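You operate a simulated robot arm through the tools that you are given. There is no shell and no other tool. Be economical: measure what you need, move in short steps, check, and stop when the job is done.

You are at the controls of a simulated two-armed robot. One attempt, no reset.

Task
Write the work slip's tariff into the clamped meter, using the probe.
Fine: park the probe on its post again; address and clock stay.

The check looks at the end state, three seconds after you hand in, the way a careful person would. Anything else that was tipped, shoved, dropped, spilled or broken makes it a failure.

Robot
Two 7-joint arms with two-finger parallel grippers on one trunk that stands fixed in place. Base frame: the origin is at the foot of the trunk, x ahead of it, y to its left, z up; the work surface is at about z = 0.8. Lengths are in m, angles in degrees, forces in N, time in s.
The left shoulder is at [0.02, 0.138, 1.2], the right one opposite. With the tool pointing down near the work surface each hand reaches from about 0.1 to 0.48 m from the base axis, measured 20 degrees to its own side. Payload 1.57 kg a hand.
Tool frame (each hand has its own): the origin (TCP) lies between the finger pads and is the grasp point; the fingertips stand 0.03 m ahead of it; z points along the fingers, y is the line along which they close. The gripper opens to 0.08 m. The fingers are 0.017 m wide and 0.012 m thick; the gripper's body (0.04 by 0.082 m) begins 0.08 m behind the TCP.
Orientation is that of the tool frame in the base frame, as a unit quaternion [w, x, y, z]. With the fingers straight down and closing along the base's y, the tool's x points along the base's -x, its y along +y and its z along -z.

Tools
- The arms move only by the tool servo_tool. It takes "left_plan", "right_plan" or both (then of equal length, played together; a hand with none holds still); each is a list of rows, each a list of 7 numbers: the turn, a rotation vector about the tool's x, y, z in degrees, then the shift along the tool's x, y, z in m, then the finger opening in m, from 0 to 0.08. In form: [[ax, ay, az, dx, dy, dz, grip], ...]. A call has 1 to 12 rows; each row shifts and turns the commanded pose from where the row before left it, along the tool's axes as they then stand. Each row takes 0.2 s and may step no farther than 0.05 m and 8.6 degrees from the row before; otherwise, or with a gripper value out of range, the whole call is refused. Where a pose cannot be reached the arm comes as near as it can. A force on the tool above 40 N (or 10 N above the force at the start of the call, whichever is more), or a blocked arm, ends the call early, and 0.2 s more pass. The fingers move at their own pace (about 0.045 m/s each) and stop on an object; they squeeze with about 22 N. The grip force told is the motor's: it shows also when the fingers shut on nothing. Time passes only in rows, and 0.2 s behind the last, so rows that do not move let the fingers close. It gives the time, the measured TCP pose, the force on the tool (base axes), the opening and the grip force at its end, in the units of the frame above (readings bear some noise), with the torque about the TCP (base axes, N m) and any sound that the robot's microphone picked up, and new pictures: "show" is both (left out), scene, wrist or none (wrist: the cameras of the hands that moved).
- Cameras (640 x 400 px; columns grow to the right, rows downward): "scene" is now at [0.1726, -0.0551, 1.1286]; the picture's right is [-0.61, -0.79, 0.00], its down [-0.08, 0.06, -0.99] and it looks along [0.79, -0.61, -0.10] (base axes); focal length 214 px, centre (320, 200). "left" rides on the left gripper at [0.072, 0.007, -0.122] in its tool frame; the picture's right is [-0.09, 1.00, 0.00], its down [-0.84, -0.08, -0.54] and it looks along [-0.54, -0.05, 0.84] (tool axes); focal length 238 px, centre (320, 200). "right" rides on the right gripper at [0.072, -0.007, -0.122] in its tool frame; the picture's right is [0.09, 1.00, 0.00], its down [-0.84, 0.08, -0.54] and it looks along [-0.54, 0.05, 0.84] (tool axes); focal length 238 px, centre (320, 200). There is no depth. A picture from a camera that has moved, and an enlarged one, comes with that camera's place and axes in the base frame and with its lens.
- lift_body(by): slides the trunk up (or, below 0, down) by that many m; the arms and the scene camera ride with it, the base frame stays. It gives what a move gives, with no picture.
- pan_tilt(pan, tilt): turns the head with the scene camera to pan (to the left, within 60 degrees either way) and tilt (down, from -29 to 69), counted from straight ahead of the robot. It gives what a move gives, and a new picture of the scene camera.
- zoom(camera, box): a new picture of the part [left, top, right, bottom] of that camera's present view, enlarged. It takes no simulated time.
- sign_off(): hands the job in; it is judged then, once.

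Work in short steps. Places have to be worked out from the pictures, the camera data and where the tool is seen: move nearer, look again, correct. Check each grasp and each placing, and mend what went wrong. You have 120 turns and 200 pictures in all, those below and enlarged ones among them. Open the grippers and draw the arms clear of the work before you hand the job in, unless the task says otherwise; then end with one line.

The tools are called after "Request:" by a JSON object that holds its "name" and its "arguments". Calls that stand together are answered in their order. servo_tool: Moves the arms, as the interface text tells. Its arguments: {"type":"object","properties":{"left_plan":{"type":"array","items":{"type":"array","items":{"type":"number"}}},"right_plan":{"type":"array","items":{"type":"array","items":{"type":"number"}}},"show":{"type":"string","enum":["both","scene","wrist","none"]}},"required":[]} The other tools are called the same way: lift_body (by) slides the trunk up or down; pan_tilt (pan, tilt) turns the head that bears the scene camera; zoom (camera, box) takes an enlarged picture of a part of a camera's view; sign_off () hands the job in.

At the start:

```text
time_s: 0.0
left_eef_pos: [0.2769, -0.004, 1.1005]
left_tcp_rot: [-0.2, 0.0, 0.98, 0.002]
left_wrist_force: [1.1, 0.2, 1.0]
left_ft_torque: [0.02, 0.03, 0.0]
left_grip_width: 0.08
left_grip_force: 0.1
right_eef_pos: [0.1419, -0.2906, 1.0465]
right_tcp_rot: [-0.186, 0.021, 0.982, 0.023]
right_wrist_force: [0.0, -0.7, 0.0]
right_ft_torque: [0.01, -0.02, -0.02]
right_grip_width: 0.0798
right_grip_force: 0.0
trunk travel left (down, up): [-0.575, 0.665]
head pan, tilt: [-37.8, 6.0]
```

scene: 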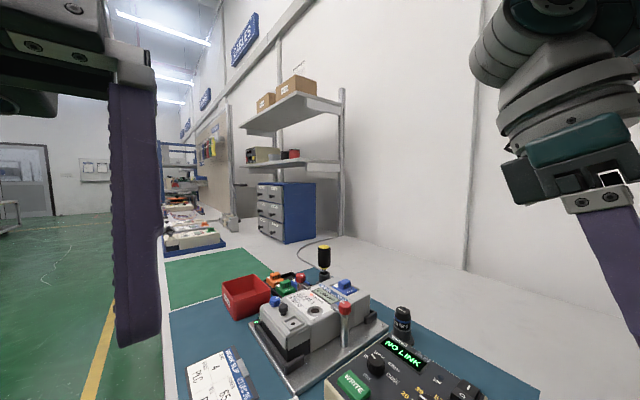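
right: 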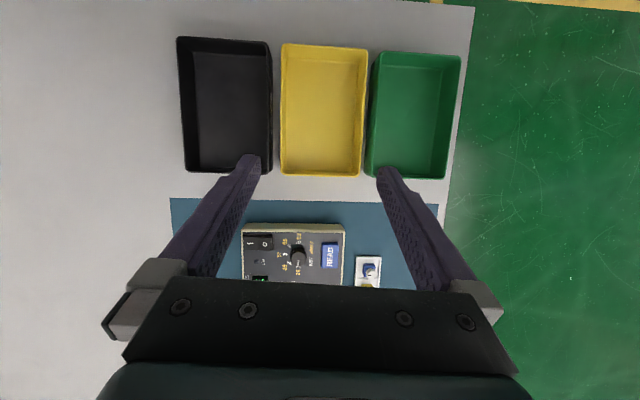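
left: 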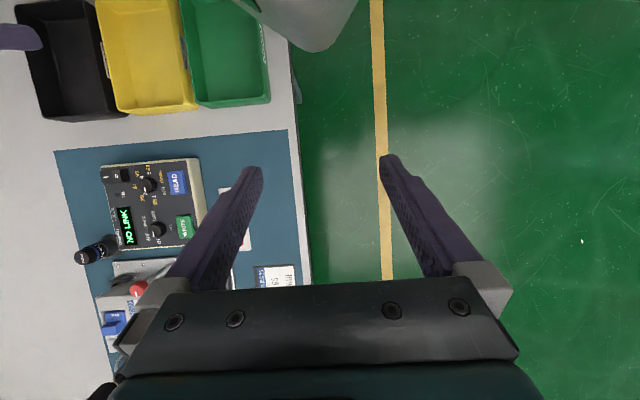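

I start by looking down at the work area with the head camera.

Request:
{"name": "pan_tilt", "arguments": {"pan": -40, "tilt": 45}}

```text
time_s: 1.1
left_eef_pos: [0.2766, -0.0045, 1.1009]
left_tcp_rot: [-0.201, 0.0, 0.98, 0.003]
left_wrist_force: [0.0, 0.6, -0.8]
left_ft_torque: [-0.01, -0.03, -0.02]
left_grip_width: 0.0799
left_grip_force: 0.0
right_eef_pos: [0.1423, -0.2902, 1.0457]
right_tcp_rot: [-0.187, 0.02, 0.982, 0.023]
right_wrist_force: [-0.2, 0.6, 0.4]
right_ft_torque: [-0.02, 0.01, -0.01]
right_grip_width: 0.0799
right_grip_force: 0.1
trunk travel left (down, up): [-0.575, 0.665]
head pan, tilt: [-40.0, 45.0]
camera scene: at [0.1621, -0.051, 1.0673], right [-0.64, -0.77, 0.0], down [-0.54, 0.45, -0.71], along [0.54, -0.45, -0.71], focal length 214 px, centre (320, 200)
```

scene: 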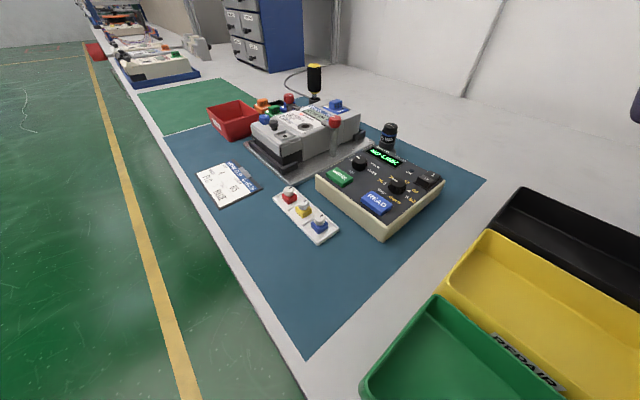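

Good overview. I enlarge the slip, the box and the meter.

Request:
{"name": "zoom", "arguments": {"camera": "scene", "box": [190, 155, 270, 210]}}

Request:
{"name": "zoom", "arguments": {"camera": "scene", "box": [310, 120, 450, 240]}}

Request:
{"name": "zoom", "arguments": {"camera": "scene", "box": [230, 60, 410, 190]}}

```text
7.27 times, centred on (230, 182) of scene
camera zoom: at [0.1621, -0.051, 1.0673], right [-0.64, -0.77, 0.0], down [-0.54, 0.45, -0.71], along [0.54, -0.45, -0.71], focal length 1560 px, centre (974, 327)
```

zoom: 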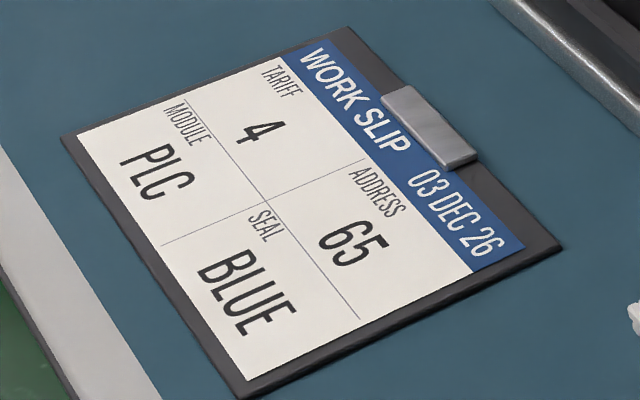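

```text
3.33 times, centred on (380, 180) of scene
camera zoom: at [0.1621, -0.051, 1.0673], right [-0.64, -0.77, 0.0], down [-0.54, 0.45, -0.71], along [0.54, -0.45, -0.71], focal length 715 px, centre (120, 267)
```

zoom: 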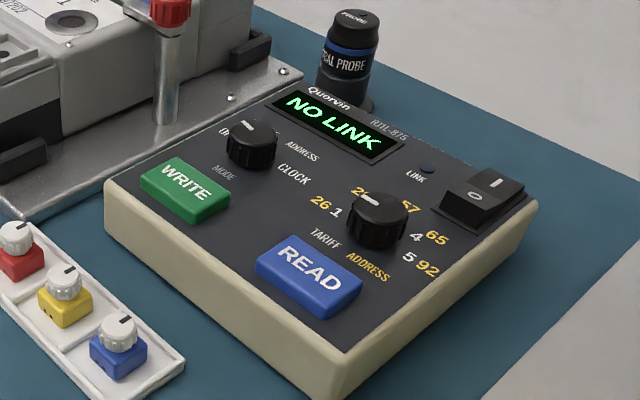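

```text
3.08 times, centred on (320, 125) of scene
camera zoom: at [0.1621, -0.051, 1.0673], right [-0.64, -0.77, 0.0], down [-0.54, 0.45, -0.71], along [0.54, -0.45, -0.71], focal length 660 px, centre (320, 431)
```

zoom: 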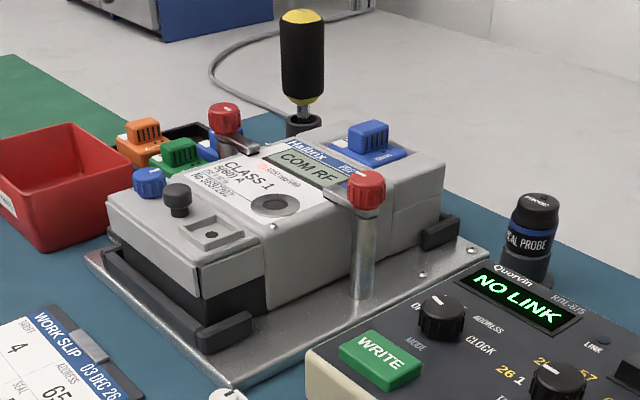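

The slip says tariff 4. I read the programmer's panel closer through the left wrist camera.

Request:
{"name": "zoom", "arguments": {"camera": "left", "box": [70, 140, 230, 280]}}

Request:
{"name": "zoom", "arguments": {"camera": "right", "box": [220, 200, 400, 300]}}

```text
2.86 times, centred on (150, 210) of left
camera zoom: at [0.2591, 0.0014, 1.2405], right [0.08, 1.0, -0.03], down [0.98, -0.08, 0.17], along [0.16, -0.04, -0.99], focal length 681 px, centre (806, 171)
```

zoom: 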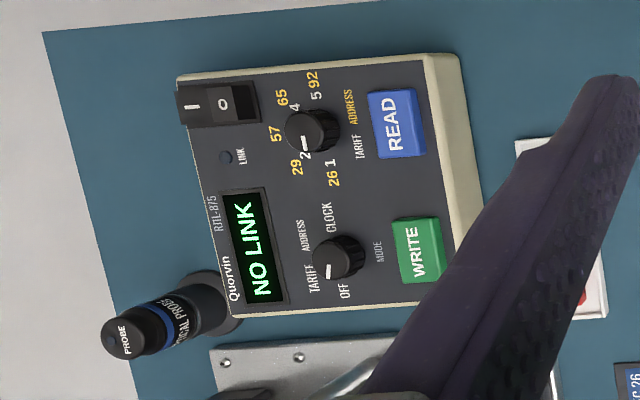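

```text
3.56 times, centred on (310, 250) of right
camera zoom: at [0.1199, -0.3002, 1.1857], right [-0.04, 1.0, 0.07], down [0.98, 0.02, 0.2], along [0.2, 0.08, -0.98], focal length 848 px, centre (356, 22)
```

zoom: 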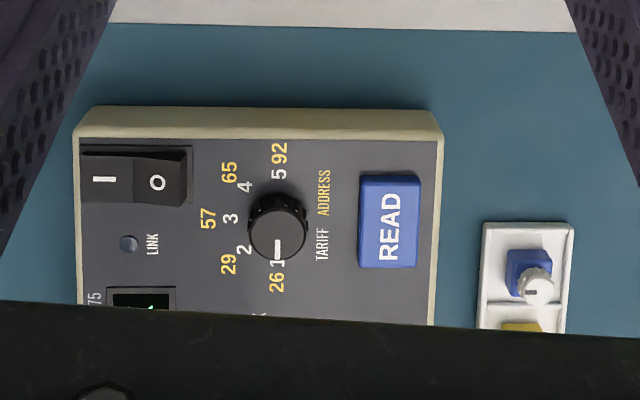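

The mode and value knobs still need setting (the value knob looks to be at 1, to become 4). I move the left arm away to the left and straighten the right hand over the panel for a closer look.

Request:
{"name": "servo_tool", "arguments": {"right_plan": [[0, -7.1, 0, 0, 0, 0, 0.08], [0, -7.1, 0, 0, 0, 0, 0.08], [0, -7.1, 0, 0, 0, 0, 0.08], [0, 0, 0, -0.03, 0, 0.01, 0.08], [0, 0, 0, -0.03, 0, 0.01, 0.08], [0, 0, 0, -0.03, 0, 0.01, 0.08]], "left_plan": [[0, 0, 0, 0, 0.04, 0, 0.08], [0, 0, 0, 0, 0.04, 0, 0.08], [0, 0, 0, 0, 0.04, 0, 0.08], [0, 0, 0, 0, 0.04, 0, 0.08], [0, 0, 0, 0, 0.04, 0, 0.08], [0, 0, 0, 0, 0.04, 0, 0.08]]}}

```text
time_s: 1.6
left_eef_pos: [0.2763, 0.064, 1.0977]
left_tcp_rot: [-0.202, 0.001, 0.979, 0.004]
left_wrist_force: [-0.3, 0.1, -0.9]
left_ft_torque: [0.05, 0.0, 0.01]
left_grip_width: 0.0801
left_grip_force: 0.1
right_eef_pos: [0.1473, -0.2497, 1.0307]
right_tcp_rot: [-0.102, -0.039, 0.989, 0.105]
right_wrist_force: [-1.0, 0.0, 0.1]
right_ft_torque: [0.01, 0.01, -0.01]
right_grip_width: 0.08
right_grip_force: 0.1
right hand out of reach, approached as far as the arm can: row 2
trunk travel left (down, up): [-0.575, 0.665]
head pan, tilt: [-40.0, 45.0]
stopped in row 2 (right hand): the arm was blocked; the commanded pose is now the measured one
camera scene: at [0.1621, -0.0513, 1.0672], right [-0.64, -0.77, 0.0], down [-0.54, 0.45, -0.71], along [0.54, -0.45, -0.71], focal length 214 px, centre (320, 200)
camera right: at [0.1028, -0.2862, 1.1592], right [-0.14, 0.96, 0.23], down [0.93, 0.05, 0.37], along [0.35, 0.27, -0.9], focal length 238 px, centre (320, 200)
camera left: at [0.2589, 0.0688, 1.2383], right [0.09, 1.0, -0.03], down [0.98, -0.08, 0.17], along [0.16, -0.04, -0.99], focal length 238 px, centre (320, 200)
```

scene: 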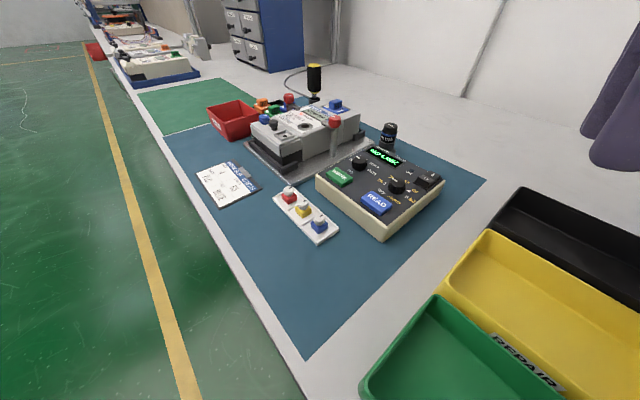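
right: 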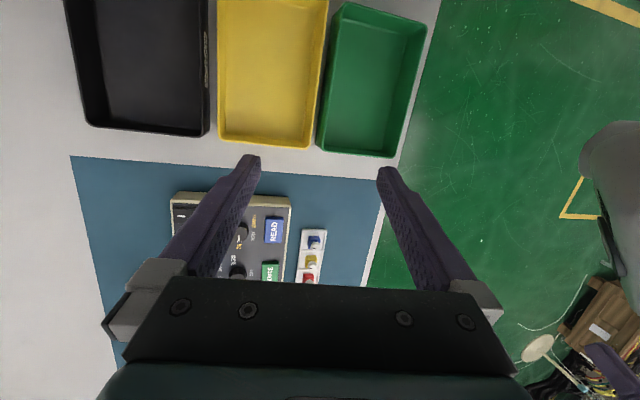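
left: 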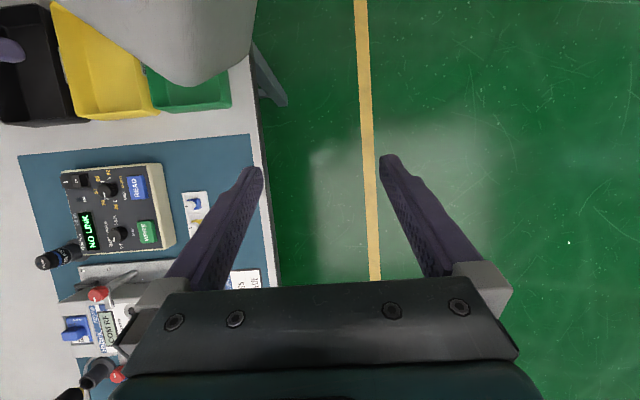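

The right arm was too folded near the trunk; I go forward first and then straighten, while the left hand continues outward.

Request:
{"name": "servo_tool", "arguments": {"right_plan": [[0, 0, 0, -0.028, -0.014, -0.009, 0.08], [0, 0, 0, -0.028, -0.014, -0.009, 0.08], [0, 0, 0, -0.028, -0.014, -0.009, 0.08], [0, 0, 0, -0.028, -0.014, -0.009, 0.08], [4, -3.9, 1.5, 0, 0, 0, 0.08], [4, -3.9, 1.5, 0, 0, 0, 0.08], [4, -3.9, 1.5, 0, 0, 0, 0.08]], "left_plan": [[0, 0, 0, 0, 0.03, 0, 0.08], [0, 0, 0, 0, 0.03, 0, 0.08], [0, 0, 0, 0, 0.03, 0, 0.08], [0, 0, 0, 0, 0.03, 0, 0.08], [0, 0, 0, 0, 0.03, 0, 0.08], [0, 0, 0, 0, 0, 0, 0.08], [0, 0, 0, 0, 0, 0, 0.08]]}}

```text
time_s: 3.4
left_eef_pos: [0.2623, 0.2142, 1.0699]
left_tcp_rot: [-0.263, 0.006, 0.965, 0.009]
left_wrist_force: [0.5, 0.0, -0.1]
left_ft_torque: [0.01, -0.01, -0.01]
left_grip_width: 0.0801
left_grip_force: 0.0
right_eef_pos: [0.2681, -0.3, 1.0317]
right_tcp_rot: [0.001, 0.001, 1.0, -0.001]
right_wrist_force: [-0.7, -0.5, -0.8]
right_ft_torque: [-0.04, -0.03, -0.02]
right_grip_width: 0.0801
right_grip_force: 0.0
trunk travel left (down, up): [-0.575, 0.665]
head pan, tilt: [-40.0, 45.0]
stopped in row 7 (left hand): the arm was blocked; the commanded pose is now the measured one
camera scene: at [0.162, -0.051, 1.0672], right [-0.64, -0.77, 0.0], down [-0.54, 0.45, -0.71], along [0.54, -0.45, -0.71], focal length 214 px, centre (320, 200)
camera right: at [0.1953, -0.3058, 1.1529], right [-0.09, 1.0, 0.0], down [0.84, 0.08, 0.54], along [0.54, 0.05, -0.84], focal length 238 px, centre (320, 200)
camera left: at [0.262, 0.2173, 1.211], right [0.1, 0.99, -0.03], down [0.99, -0.09, 0.04], along [0.04, -0.04, -1.0], focal length 238 px, centre (320, 200)
```

scene: 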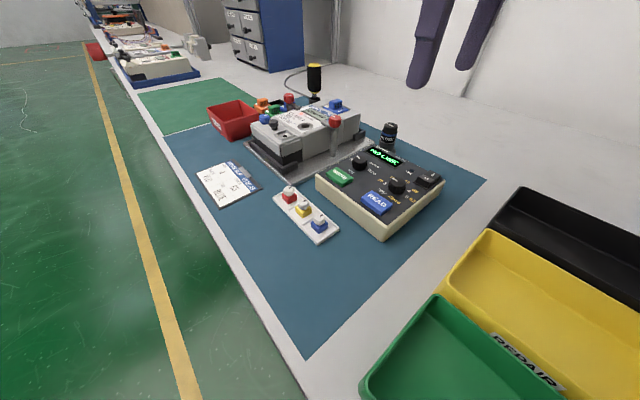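
right: 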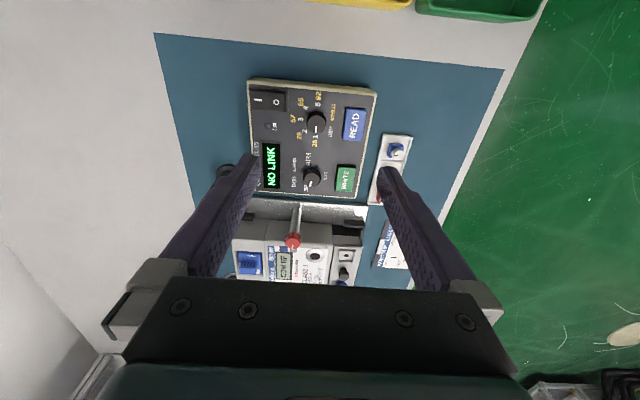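
left: 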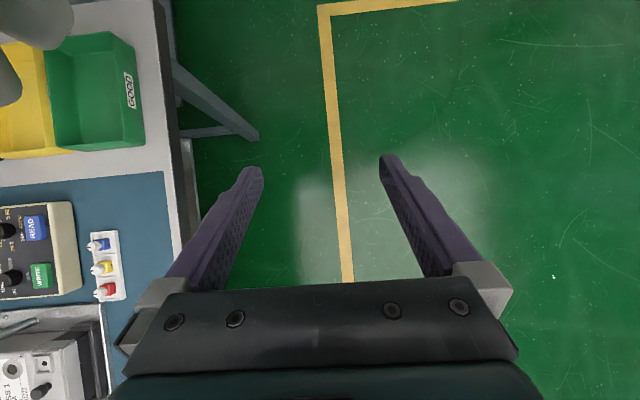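

The left hand is clear. Now I enlarge the panel as seen from the right hand.

Request:
{"name": "zoom", "arguments": {"camera": "right", "box": [235, 70, 395, 210]}}

Request:
{"name": "zoom", "arguments": {"camera": "right", "box": [200, 150, 420, 290]}}

Request:
{"name": "zoom", "arguments": {"camera": "scene", "box": [340, 110, 420, 180]}}

```text
2.86 times, centred on (315, 140) of right
camera zoom: at [0.1953, -0.3058, 1.1529], right [-0.09, 1.0, 0.0], down [0.84, 0.08, 0.54], along [0.54, 0.05, -0.84], focal length 681 px, centre (334, 371)
```

zoom: 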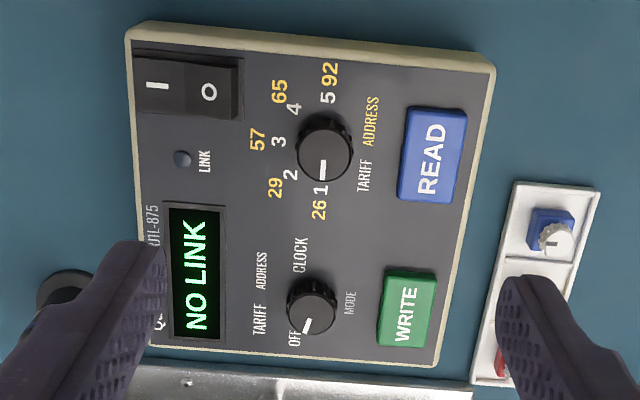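

```text
2.86 times, centred on (310, 220) of right
camera zoom: at [0.1953, -0.3058, 1.1529], right [-0.09, 1.0, 0.0], down [0.84, 0.08, 0.54], along [0.54, 0.05, -0.84], focal length 681 px, centre (349, 143)
```

zoom: 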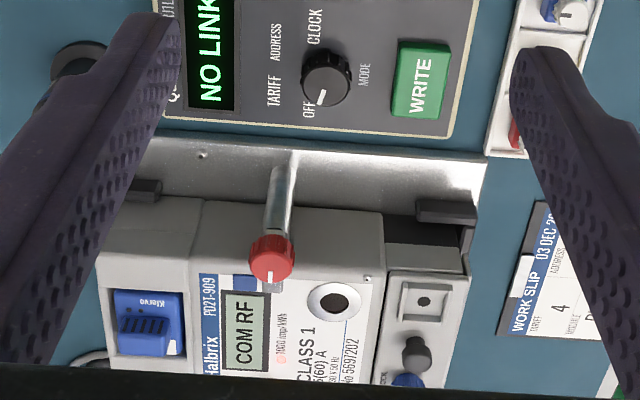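

```text
5.71 times, centred on (380, 145) of scene
camera zoom: at [0.162, -0.051, 1.0672], right [-0.64, -0.77, 0.0], down [-0.54, 0.45, -0.71], along [0.54, -0.45, -0.71], focal length 1226 px, centre (-23, 514)
```

zoom: 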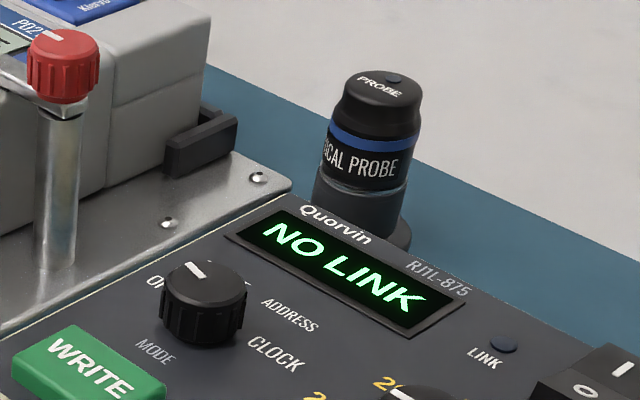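

Mode knob is at OFF, value knob at 1; I need TARIFF (one step clockwise) and 4 (three steps clockwise). I place the value knob at about (0.275, -0.302, top z≈0.855) and go down above it to look again.

Request:
{"name": "servo_tool", "arguments": {"right_plan": [[0, 0, 0, -0.007, -0.0025, 0.02, 0.05], [0, 0, 0, 0, 0, 0.04, 0.05], [0, 0, 0, 0, 0, 0.04, 0.05], [0, 0, 0, 0, 0, 0.025, 0.05]], "show": "wrist"}}

Request:
{"name": "zoom", "arguments": {"camera": "right", "box": [220, 60, 420, 200]}}

Request:
{"name": "zoom", "arguments": {"camera": "scene", "box": [310, 120, 450, 240]}}

```text
time_s: 4.4
left_eef_pos: [0.2625, 0.2126, 1.07]
left_tcp_rot: [-0.263, 0.005, 0.965, 0.009]
left_wrist_force: [-0.5, 0.4, 0.5]
left_ft_torque: [-0.03, 0.02, -0.03]
left_grip_width: 0.08
left_grip_force: 0.1
right_eef_pos: [0.2743, -0.3016, 0.9066]
right_tcp_rot: [0.002, 0.002, 1.0, -0.001]
right_wrist_force: [0.4, 0.1, 0.0]
right_ft_torque: [-0.04, -0.03, -0.01]
right_grip_width: 0.05
right_grip_force: 0.0
trunk travel left (down, up): [-0.575, 0.665]
head pan, tilt: [-40.0, 45.0]
camera right: at [0.2021, -0.3074, 1.0274], right [-0.09, 1.0, 0.0], down [0.84, 0.08, 0.54], along [0.54, 0.05, -0.84], focal length 238 px, centre (320, 200)
```

right: 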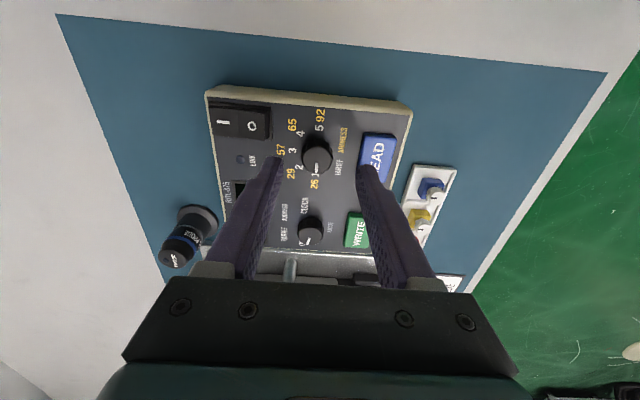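

```text
2.86 times, centred on (320, 130) of right
camera zoom: at [0.2021, -0.3074, 1.0274], right [-0.09, 1.0, 0.0], down [0.84, 0.08, 0.54], along [0.54, 0.05, -0.84], focal length 681 px, centre (320, 400)
```

zoom: 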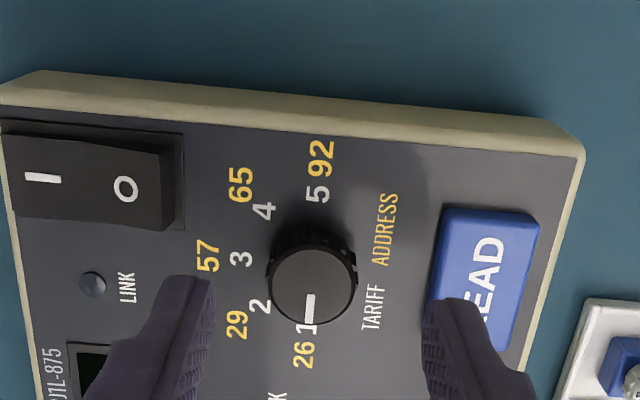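

```text
3.33 times, centred on (380, 180) of scene
camera zoom: at [0.162, -0.0509, 1.0672], right [-0.64, -0.77, 0.0], down [-0.54, 0.45, -0.71], along [0.54, -0.45, -0.71], focal length 715 px, centre (120, 267)
```

zoom: 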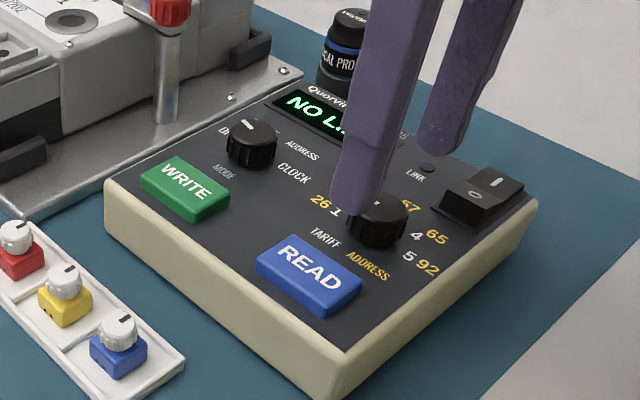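

The knob is right below, slightly nearer than the TCP. I pre-turn the hand by -64° to have room for the 135° turn.

Request:
{"name": "servo_tool", "arguments": {"right_plan": [[0, 0, -8, 0.001, 0, 0, 0.05], [0, 0, -8, 0, 0, 0, 0.05], [0, 0, -8, 0, 0, 0, 0.05], [0, 0, -8, 0, 0, 0, 0.05], [0, 0, -8, 0, 0, 0, 0.05], [0, 0, -8, 0, 0, 0, 0.05], [0, 0, -8, 0, 0, 0, 0.05], [0, 0, -8, 0, 0, 0, 0.05]], "show": "wrist"}}

Request:
{"name": "zoom", "arguments": {"camera": "right", "box": [220, 60, 420, 200]}}

Request:
{"name": "zoom", "arguments": {"camera": "scene", "box": [340, 100, 440, 220]}}

```text
time_s: 6.2
left_eef_pos: [0.2617, 0.2131, 1.0692]
left_tcp_rot: [-0.262, 0.007, 0.965, 0.01]
left_wrist_force: [-0.3, -0.4, -1.1]
left_ft_torque: [-0.02, 0.02, 0.01]
left_grip_width: 0.08
left_grip_force: 0.1
right_eef_pos: [0.2735, -0.3019, 0.9065]
right_tcp_rot: [0.0, -0.53, 0.848, -0.001]
right_wrist_force: [-0.1, 0.1, 0.1]
right_ft_torque: [0.0, 0.02, 0.03]
right_grip_width: 0.0498
right_grip_force: 0.2
trunk travel left (down, up): [-0.575, 0.665]
head pan, tilt: [-40.0, 45.0]
camera right: at [0.2476, -0.3696, 1.0283], right [-0.94, 0.35, 0.0], down [0.3, 0.79, 0.54], along [0.19, 0.51, -0.84], focal length 238 px, centre (320, 200)
```

right: 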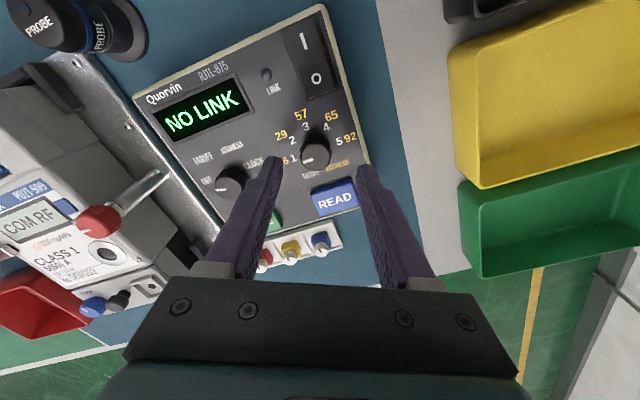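

```text
2.86 times, centred on (320, 130) of right
camera zoom: at [0.2476, -0.3696, 1.0283], right [-0.94, 0.35, 0.0], down [0.3, 0.79, 0.54], along [0.19, 0.51, -0.84], focal length 681 px, centre (320, 400)
```

zoom: 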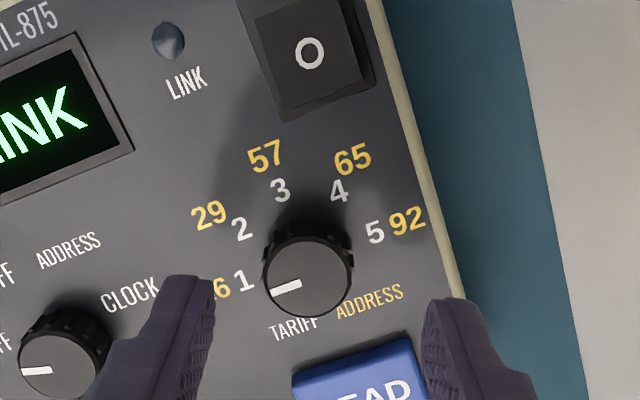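

```text
3.33 times, centred on (390, 160) of scene
camera zoom: at [0.162, -0.051, 1.0672], right [-0.64, -0.77, 0.0], down [-0.54, 0.45, -0.71], along [0.54, -0.45, -0.71], focal length 715 px, centre (87, 333)
```

zoom: 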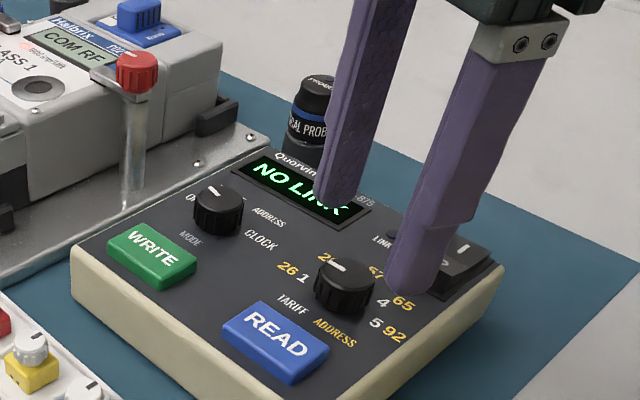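

Knob centre ≈ (0.2745, -0.3035). Fine shift, then I descend around the knob.

Request:
{"name": "servo_tool", "arguments": {"right_plan": [[0, 0, 0, 0.001, -0.0016, 0.01, 0.044], [0, 0, 0, 0, 0, 0.01, 0.044], [0, 0, 0, 0, 0, 0.005, 0.044]], "show": "wrist"}}

Request:
{"name": "zoom", "arguments": {"camera": "scene", "box": [340, 100, 440, 220]}}

Request:
{"name": "zoom", "arguments": {"camera": "right", "box": [220, 60, 420, 200]}}

```text
time_s: 7.0
left_eef_pos: [0.2608, 0.2128, 1.0688]
left_tcp_rot: [-0.262, 0.007, 0.965, 0.01]
left_wrist_force: [0.7, -0.2, -0.2]
left_ft_torque: [0.0, 0.03, 0.0]
left_grip_width: 0.0801
left_grip_force: 0.0
right_eef_pos: [0.274, -0.305, 0.8828]
right_tcp_rot: [0.0, -0.529, 0.849, -0.001]
right_wrist_force: [0.6, 0.3, -1.0]
right_ft_torque: [0.02, -0.01, 0.01]
right_grip_width: 0.0442
right_grip_force: 0.1
trunk travel left (down, up): [-0.575, 0.665]
head pan, tilt: [-40.0, 45.0]
camera right: at [0.248, -0.3713, 1.0037], right [-0.93, 0.36, 0.0], down [0.3, 0.79, 0.54], along [0.19, 0.51, -0.84], focal length 238 px, centre (320, 200)
```

right: 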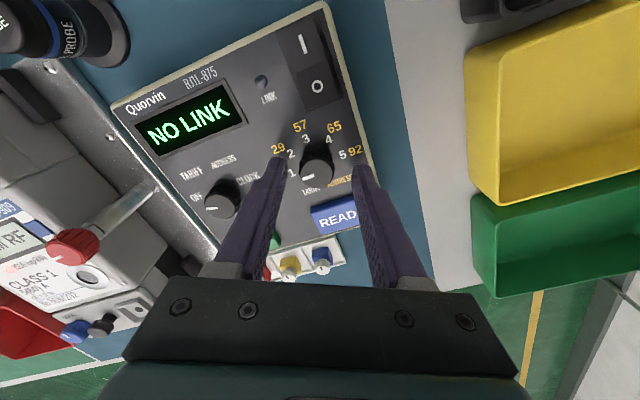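

```text
3.33 times, centred on (390, 160) of scene
camera zoom: at [0.162, -0.051, 1.0672], right [-0.64, -0.77, 0.0], down [-0.54, 0.45, -0.71], along [0.54, -0.45, -0.71], focal length 715 px, centre (87, 333)
```

zoom: 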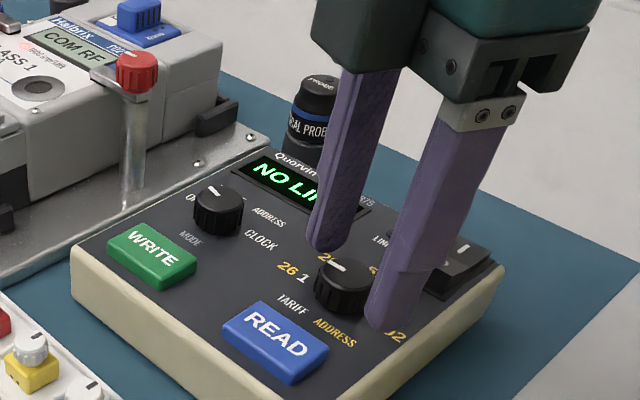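

```text
2.86 times, centred on (320, 130) of right
camera zoom: at [0.248, -0.3713, 1.0037], right [-0.93, 0.36, 0.0], down [0.3, 0.79, 0.54], along [0.19, 0.51, -0.84], focal length 681 px, centre (320, 400)
```

zoom: 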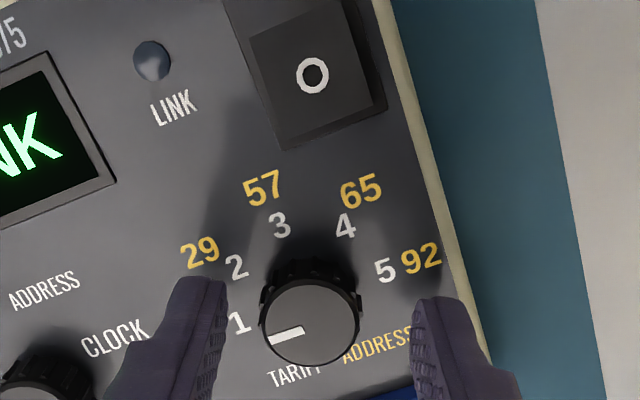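

The knob is about 2 mm to the -y side in the tool frame. I shift, go 4 mm lower and close on it.

Request:
{"name": "servo_tool", "arguments": {"right_plan": [[0, 0, 0, 0, -0.002, 0.004, 0.044], [0, 0, 0, 0, 0, 0, 0.015], [0, 0, 0, 0, 0, 0, 0.015], [0, 0, 0, 0, 0, 0, 0.015], [0, 0, 0, 0, 0, 0, 0.015]], "show": "wrist"}}

Request:
{"name": "zoom", "arguments": {"camera": "scene", "box": [340, 100, 440, 220]}}

```text
time_s: 8.2
left_eef_pos: [0.2626, 0.2137, 1.07]
left_tcp_rot: [-0.263, 0.007, 0.965, 0.01]
left_wrist_force: [-0.2, -0.5, 1.0]
left_ft_torque: [0.04, 0.0, 0.0]
left_grip_width: 0.0797
left_grip_force: 0.2
right_eef_pos: [0.2766, -0.3058, 0.8775]
right_tcp_rot: [0.001, -0.528, 0.849, 0.0]
right_wrist_force: [0.9, -0.5, -0.2]
right_ft_torque: [0.1, 0.02, 0.01]
right_grip_width: 0.0235
right_grip_force: 35.7
trunk travel left (down, up): [-0.575, 0.665]
head pan, tilt: [-40.0, 45.0]
camera right: at [0.2499, -0.3723, 0.9995], right [-0.93, 0.36, 0.0], down [0.3, 0.79, 0.54], along [0.19, 0.51, -0.84], focal length 238 px, centre (320, 200)
```

right: 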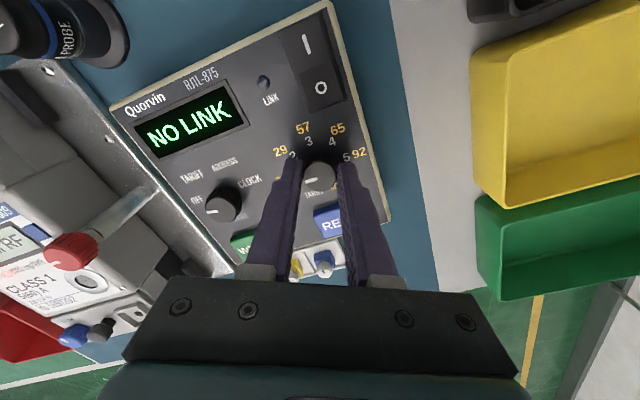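

```text
3.33 times, centred on (390, 160) of scene
camera zoom: at [0.162, -0.051, 1.0672], right [-0.64, -0.77, 0.0], down [-0.54, 0.45, -0.71], along [0.54, -0.45, -0.71], focal length 715 px, centre (87, 333)
```

zoom: 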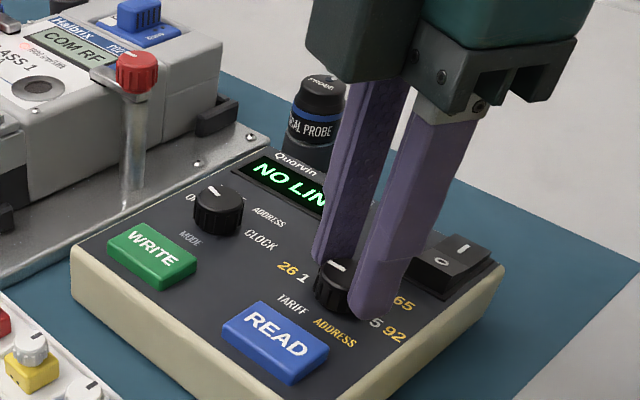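

Gripped at 23.5 mm. I turn 45° clockwise and check.

Request:
{"name": "servo_tool", "arguments": {"right_plan": [[0, 0, 7.5, 0, 0, 0, 0.015], [0, 0, 7.5, 0, 0, 0, 0.015], [0, 0, 7.5, 0, 0, 0, 0.015], [0, 0, 7.5, 0, 0, 0, 0.015], [0, 0, 7.5, 0, 0, 0, 0.015], [0, 0, 7.5, 0, 0, 0, 0.015]], "show": "wrist"}}

Request:
{"name": "zoom", "arguments": {"camera": "right", "box": [220, 60, 420, 200]}}

```text
time_s: 9.6
left_eef_pos: [0.2617, 0.2134, 1.0688]
left_tcp_rot: [-0.262, 0.007, 0.965, 0.01]
left_wrist_force: [-0.1, 0.3, 1.0]
left_ft_torque: [0.0, -0.01, 0.0]
left_grip_width: 0.0801
left_grip_force: 0.1
right_eef_pos: [0.2758, -0.3032, 0.8787]
right_tcp_rot: [0.0, -0.162, 0.987, 0.0]
right_wrist_force: [-7.2, 6.7, 17.8]
right_ft_torque: [-0.04, 1.05, 0.02]
right_grip_width: 0.0234
right_grip_force: 35.3
trunk travel left (down, up): [-0.575, 0.665]
head pan, tilt: [-40.0, 45.0]
camera right: at [0.209, -0.3335, 0.9994], right [-0.41, 0.91, 0.0], down [0.77, 0.34, 0.54], along [0.5, 0.22, -0.84], focal length 238 px, centre (320, 200)
```

right: 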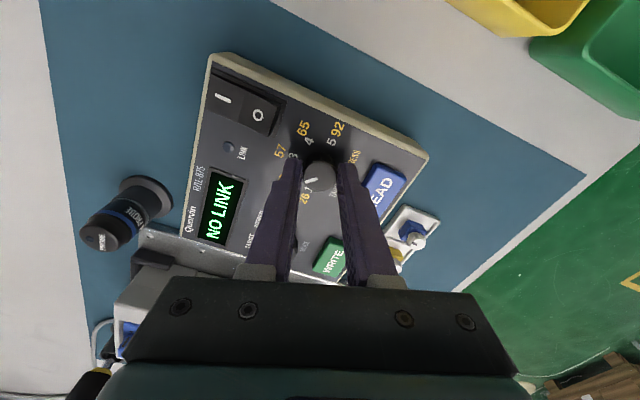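

```text
2.86 times, centred on (320, 130) of right
camera zoom: at [0.209, -0.3335, 0.9994], right [-0.41, 0.91, 0.0], down [0.77, 0.34, 0.54], along [0.5, 0.22, -0.84], focal length 681 px, centre (320, 400)
```

zoom: 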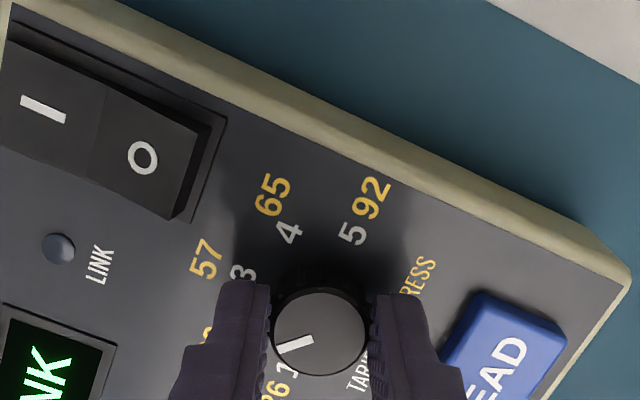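

The knob turned with the fingers (mark moved with the hand). Some constraint force builds; I continue another 45° in small steps and watch it.

Request:
{"name": "servo_tool", "arguments": {"right_plan": [[0, 0, 7.5, 0, 0, 0, 0.015], [0, 0, 7.5, 0, 0, 0, 0.015], [0, 0, 7.5, 0, 0, 0, 0.015], [0, 0, 7.5, 0, 0, 0, 0.015], [0, 0, 7.5, 0, 0, 0, 0.015], [0, 0, 7.5, 0, 0, 0, 0.015]], "show": "wrist"}}

Request:
{"name": "zoom", "arguments": {"camera": "right", "box": [220, 60, 420, 200]}}

```text
time_s: 11.0
left_eef_pos: [0.2613, 0.2149, 1.0692]
left_tcp_rot: [-0.263, 0.006, 0.965, 0.009]
left_wrist_force: [-0.3, -0.8, -0.8]
left_ft_torque: [-0.02, -0.01, 0.02]
left_grip_width: 0.0799
left_grip_force: 0.0
right_eef_pos: [0.2768, -0.3029, 0.8775]
right_tcp_rot: [0.0, 0.228, 0.974, 0.001]
right_wrist_force: [-12.3, 13.7, 30.0]
right_ft_torque: [0.25, 0.13, 0.03]
right_grip_width: 0.023
right_grip_force: 35.9
trunk travel left (down, up): [-0.575, 0.665]
head pan, tilt: [-40.0, 45.0]
camera right: at [0.208, -0.2773, 0.9991], right [0.36, 0.93, 0.0], down [0.79, -0.3, 0.54], along [0.51, -0.19, -0.84], focal length 238 px, centre (320, 200)
```

right: 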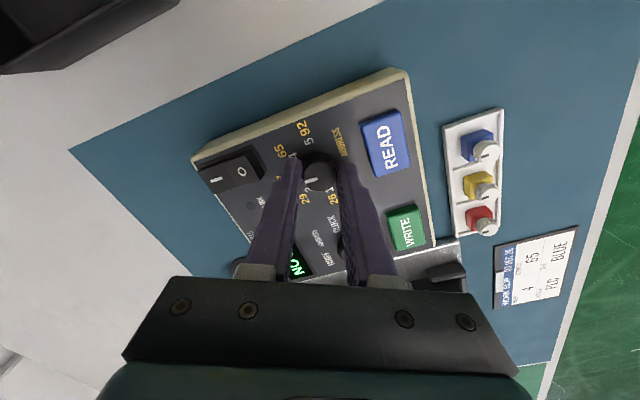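

```text
2.86 times, centred on (320, 130) of right
camera zoom: at [0.208, -0.2773, 0.9991], right [0.36, 0.93, 0.0], down [0.79, -0.3, 0.54], along [0.51, -0.19, -0.84], focal length 681 px, centre (320, 400)
```

zoom: 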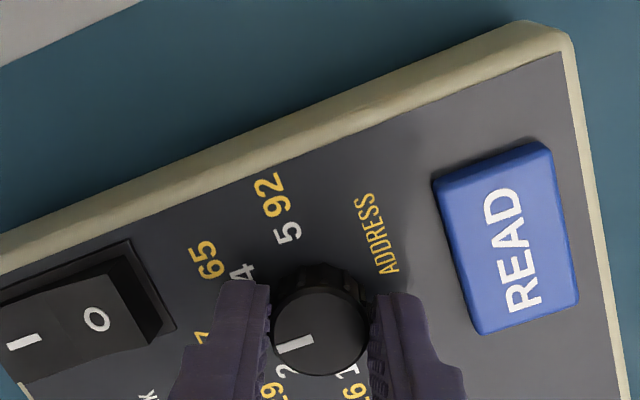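

The mark points to 3 now, but the upward force reached 30 N, so the tips likely bear on the panel. I release, raise 3 mm, and grip again.

Request:
{"name": "servo_tool", "arguments": {"right_plan": [[0, 0, 0, 0, 0, 0, 0.035], [0, 0, 0, 0, 0, -0.003, 0.035], [0, 0, 0, 0, 0, 0, 0.035], [0, 0, 0, 0, 0, 0, 0.035]], "show": "wrist"}}

Request:
{"name": "zoom", "arguments": {"camera": "right", "box": [220, 60, 420, 200]}}

Request:
{"name": "zoom", "arguments": {"camera": "scene", "box": [300, 100, 460, 240]}}

```text
time_s: 12.0
left_eef_pos: [0.2631, 0.2132, 1.0704]
left_tcp_rot: [-0.263, 0.005, 0.965, 0.009]
left_wrist_force: [0.0, 0.0, -0.2]
left_ft_torque: [0.0, 0.0, 0.0]
left_grip_width: 0.08
left_grip_force: 0.0
right_eef_pos: [0.2759, -0.3049, 0.8806]
right_tcp_rot: [0.001, 0.226, 0.974, -0.001]
right_wrist_force: [-0.4, 0.3, 1.4]
right_ft_torque: [-0.01, -0.01, -0.02]
right_grip_width: 0.0351
right_grip_force: 0.1
trunk travel left (down, up): [-0.575, 0.665]
head pan, tilt: [-40.0, 45.0]
camera right: at [0.209, -0.2791, 1.0024], right [0.36, 0.93, 0.0], down [0.78, -0.3, 0.54], along [0.51, -0.2, -0.84], focal length 238 px, centre (320, 200)
```

right: 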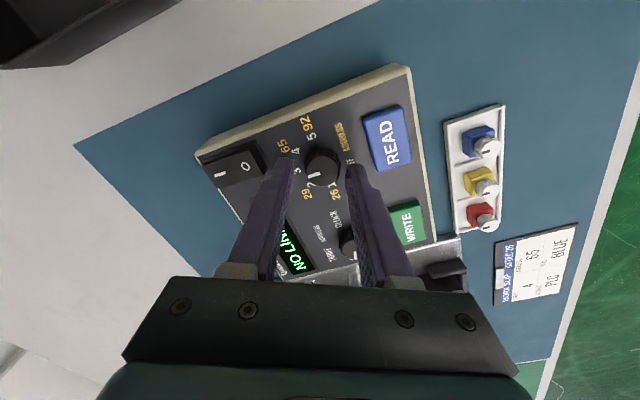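

```text
2.86 times, centred on (320, 130) of right
camera zoom: at [0.209, -0.2791, 1.0024], right [0.36, 0.93, 0.0], down [0.78, -0.3, 0.54], along [0.51, -0.2, -0.84], focal length 681 px, centre (320, 400)
```

zoom: 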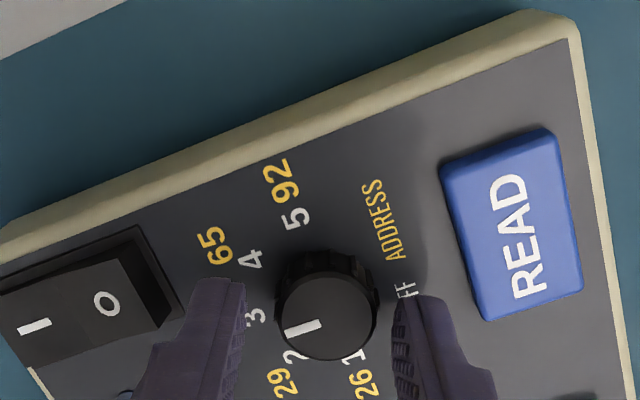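

```text
2.86 times, centred on (380, 170) of scene
camera zoom: at [0.162, -0.051, 1.0672], right [-0.64, -0.77, 0.0], down [-0.54, 0.45, -0.71], along [0.54, -0.45, -0.71], focal length 613 px, centre (149, 286)
```

zoom: 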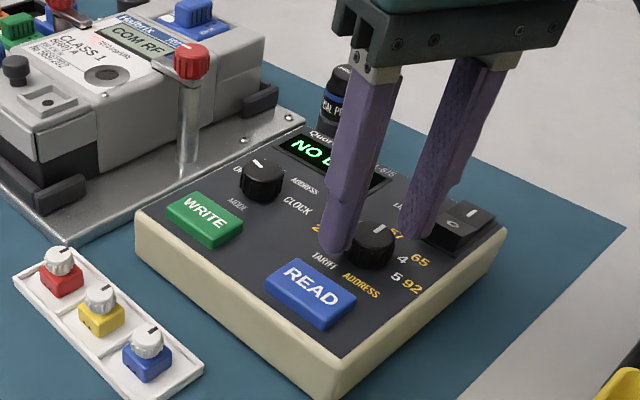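

The box hasn't moved, and the mark is at 3. I recentre (+1.7 mm y), grip and turn the last 45°.

Request:
{"name": "servo_tool", "arguments": {"right_plan": [[0, 0, 0, 0.001, 0.0017, 0, 0.035], [0, 0, 0, 0, 0, 0, 0.015], [0, 0, 0, 0, 0, 0, 0.015], [0, 0, 0, 0, 0, 0, 0.015], [0, 0, 7.5, 0, 0, 0, 0.015], [0, 0, 7.5, 0, 0, 0, 0.015], [0, 0, 7.5, 0, 0, 0, 0.015], [0, 0, 7.5, 0, 0, 0, 0.015], [0, 0, 7.5, 0, 0, 0, 0.015], [0, 0, 7.5, 0, 0, 0, 0.015]], "show": "none"}}

Request:
{"name": "zoom", "arguments": {"camera": "right", "box": [220, 60, 420, 200]}}

```text
time_s: 14.2
left_eef_pos: [0.2615, 0.2133, 1.0694]
left_tcp_rot: [-0.263, 0.006, 0.965, 0.009]
left_wrist_force: [-0.5, 0.2, 0.2]
left_ft_torque: [0.01, 0.02, -0.01]
left_grip_width: 0.0799
left_grip_force: 0.1
right_eef_pos: [0.2771, -0.3024, 0.8801]
right_tcp_rot: [0.001, 0.582, 0.813, 0.001]
right_wrist_force: [-2.9, 2.6, 10.7]
right_ft_torque: [-0.25, 0.07, 0.01]
right_grip_width: 0.0233
right_grip_force: 35.5
trunk travel left (down, up): [-0.575, 0.665]
head pan, tilt: [-40.0, 45.0]
```

```text
2.86 times, centred on (320, 130) of right
camera zoom: at [0.2469, -0.2369, 1.0025], right [0.91, 0.41, 0.0], down [0.34, -0.77, 0.54], along [0.22, -0.5, -0.84], focal length 681 px, centre (320, 400)
```

zoom: 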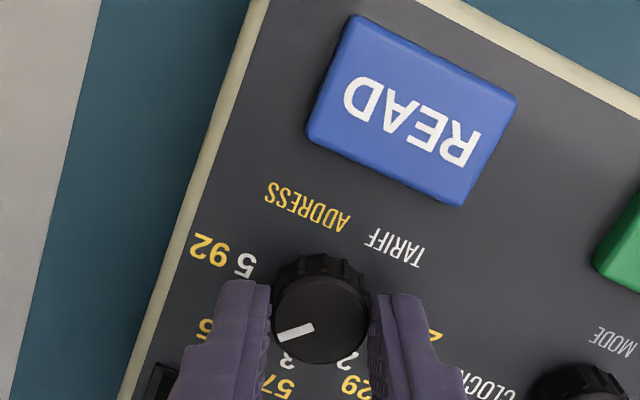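

The mark seems to be at 4. I release, lift and look.

Request:
{"name": "servo_tool", "arguments": {"right_plan": [[0, 0, 0, 0, 0, 0, 0.04], [0, 0, 0, 0, 0, 0, 0.04], [0, 0, 0, 0, 0, -0.02, 0.04], [0, 0, 0, 0, 0, -0.02, 0.04], [0, 0, -8.5, 0, 0, 0, 0.04], [0, 0, -8.5, 0, 0, 0, 0.04], [0, 0, -8.5, 0, 0, 0, 0.04], [0, 0, -8.5, 0, 0, 0, 0.04], [0, 0, -8.5, 0, 0, 0, 0.04], [0, 0, -8.5, 0, 0, 0, 0.04], [0, 0, -8.5, 0, 0, 0, 0.04], [0, 0, -8.5, 0, 0, 0, 0.04]], "show": "none"}}

Request:
{"name": "zoom", "arguments": {"camera": "right", "box": [200, 80, 420, 250]}}

```text
time_s: 16.8
left_eef_pos: [0.2613, 0.2131, 1.0697]
left_tcp_rot: [-0.263, 0.006, 0.965, 0.009]
left_wrist_force: [-0.2, 0.2, 0.9]
left_ft_torque: [-0.01, 0.0, 0.01]
left_grip_width: 0.0801
left_grip_force: 0.0
right_eef_pos: [0.2763, -0.3028, 0.9196]
right_tcp_rot: [0.0, 0.026, 1.0, 0.0]
right_wrist_force: [0.0, -0.4, -0.3]
right_ft_torque: [0.0, -0.01, -0.02]
right_grip_width: 0.0401
right_grip_force: 0.0
trunk travel left (down, up): [-0.575, 0.665]
head pan, tilt: [-40.0, 45.0]
```

```text
2.35 times, centred on (310, 165) of right
camera zoom: at [0.2036, -0.3055, 1.0422], right [-0.04, 1.0, 0.0], down [0.84, 0.03, 0.54], along [0.54, 0.02, -0.84], focal length 561 px, centre (344, 282)
```

zoom: 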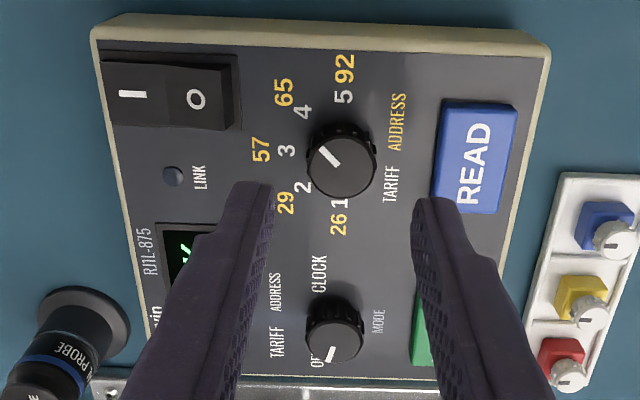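

The value knob is at 4. The mode knob is at about (0.352, -0.304). I move above it and pre-turn the hand.

Request:
{"name": "servo_tool", "arguments": {"right_plan": [[0, 0, 0, -0.038, 0.001, 0, 0.036], [0, 0, -8, -0.038, 0.001, 0, 0.036], [0, 0, -8, 0, 0, 0, 0.036], [0, 0, -8, 0, 0, 0, 0.036], [0, 0, -8, 0, 0, 0, 0.036], [0, 0, -8, 0, 0, 0, 0.036], [0, 0, -8, 0, 0, 0, 0.036], [0, 0, -8, 0, 0, 0, 0.036], [0, 0, -8, 0, 0, 0, 0.036], [0, 0, -8, 0, 0, 0.01, 0.036], [0, 0, 0, 0, 0, 0.01, 0.036]], "show": "wrist"}}

Request:
{"name": "zoom", "arguments": {"camera": "right", "box": [220, 60, 420, 200]}}

```text
time_s: 19.2
left_eef_pos: [0.2608, 0.2142, 1.0696]
left_tcp_rot: [-0.263, 0.007, 0.965, 0.01]
left_wrist_force: [0.3, 0.2, -0.7]
left_ft_torque: [0.0, 0.0, -0.01]
left_grip_width: 0.08
left_grip_force: 0.0
right_eef_pos: [0.3518, -0.3059, 0.8994]
right_tcp_rot: [0.001, -0.566, 0.824, -0.001]
right_wrist_force: [0.3, 0.1, 0.3]
right_ft_torque: [-0.01, 0.02, 0.0]
right_grip_width: 0.0359
right_grip_force: 0.1
trunk travel left (down, up): [-0.575, 0.665]
head pan, tilt: [-40.0, 45.0]
camera right: at [0.3323, -0.3743, 1.0213], right [-0.96, 0.27, 0.0], down [0.23, 0.81, 0.54], along [0.15, 0.52, -0.84], focal length 238 px, centre (320, 200)
```

right: 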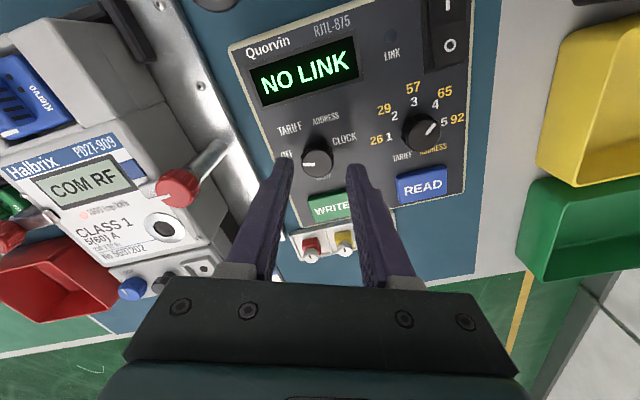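

```text
2.86 times, centred on (320, 130) of right
camera zoom: at [0.3323, -0.3743, 1.0213], right [-0.96, 0.27, 0.0], down [0.23, 0.81, 0.54], along [0.15, 0.52, -0.84], focal length 681 px, centre (320, 400)
```

zoom: 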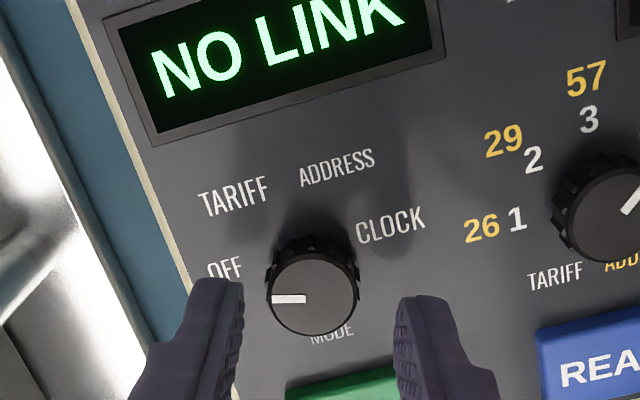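

Aligned within 1.6 mm; OFF→TARIFF is about 45° clockwise. I shift, descend, grip and turn.

Request:
{"name": "servo_tool", "arguments": {"right_plan": [[0, 0, 0, 0, -0.0015, 0.01, 0.036], [0, 0, 0, 0, 0, 0.009, 0.036], [0, 0, 0, 0, 0, 0, 0.015], [0, 0, 0, 0, 0, 0, 0.015], [0, 0, 0, 0, 0, 0, 0.015], [0, 0, 7.5, 0, 0, 0, 0.015], [0, 0, 7.5, 0, 0, 0, 0.015], [0, 0, 7.5, 0, 0, 0, 0.015], [0, 0, 7.5, 0, 0, 0, 0.015], [0, 0, 7.5, 0, 0, 0, 0.015], [0, 0, 7.5, 0, 0, 0, 0.015]], "show": "wrist"}}

Request:
{"name": "zoom", "arguments": {"camera": "right", "box": [220, 60, 420, 200]}}

```text
time_s: 21.6
left_eef_pos: [0.2611, 0.2139, 1.0693]
left_tcp_rot: [-0.263, 0.005, 0.965, 0.009]
left_wrist_force: [0.9, 0.7, 0.5]
left_ft_torque: [0.04, 0.0, -0.01]
left_grip_width: 0.0799
left_grip_force: 0.1
right_eef_pos: [0.3539, -0.3048, 0.8796]
right_tcp_rot: [0.0, -0.206, 0.979, 0.0]
right_wrist_force: [-0.4, 1.1, -7.8]
right_ft_torque: [-0.17, 0.11, 0.0]
right_grip_width: 0.0237
right_grip_force: 35.8
trunk travel left (down, up): [-0.575, 0.665]
head pan, tilt: [-40.0, 45.0]
camera right: at [0.2895, -0.3393, 1.0021], right [-0.48, 0.87, 0.0], down [0.74, 0.41, 0.54], along [0.47, 0.26, -0.84], focal length 238 px, centre (320, 200)
```

right: 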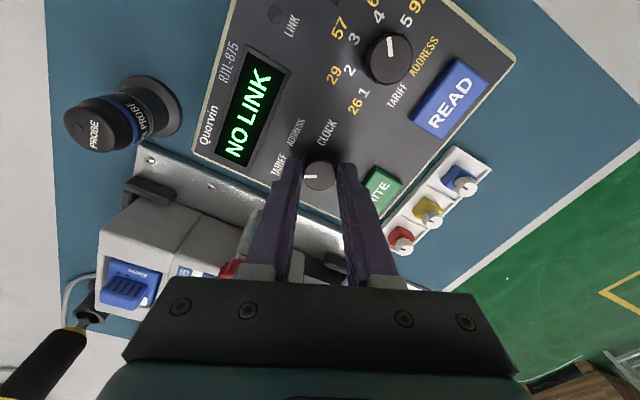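

```text
2.86 times, centred on (320, 130) of right
camera zoom: at [0.2895, -0.3393, 1.0021], right [-0.48, 0.87, 0.0], down [0.74, 0.41, 0.54], along [0.47, 0.26, -0.84], focal length 681 px, centre (320, 400)
```

zoom: 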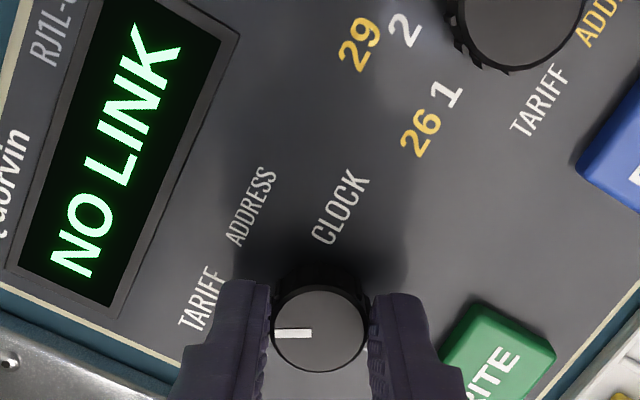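

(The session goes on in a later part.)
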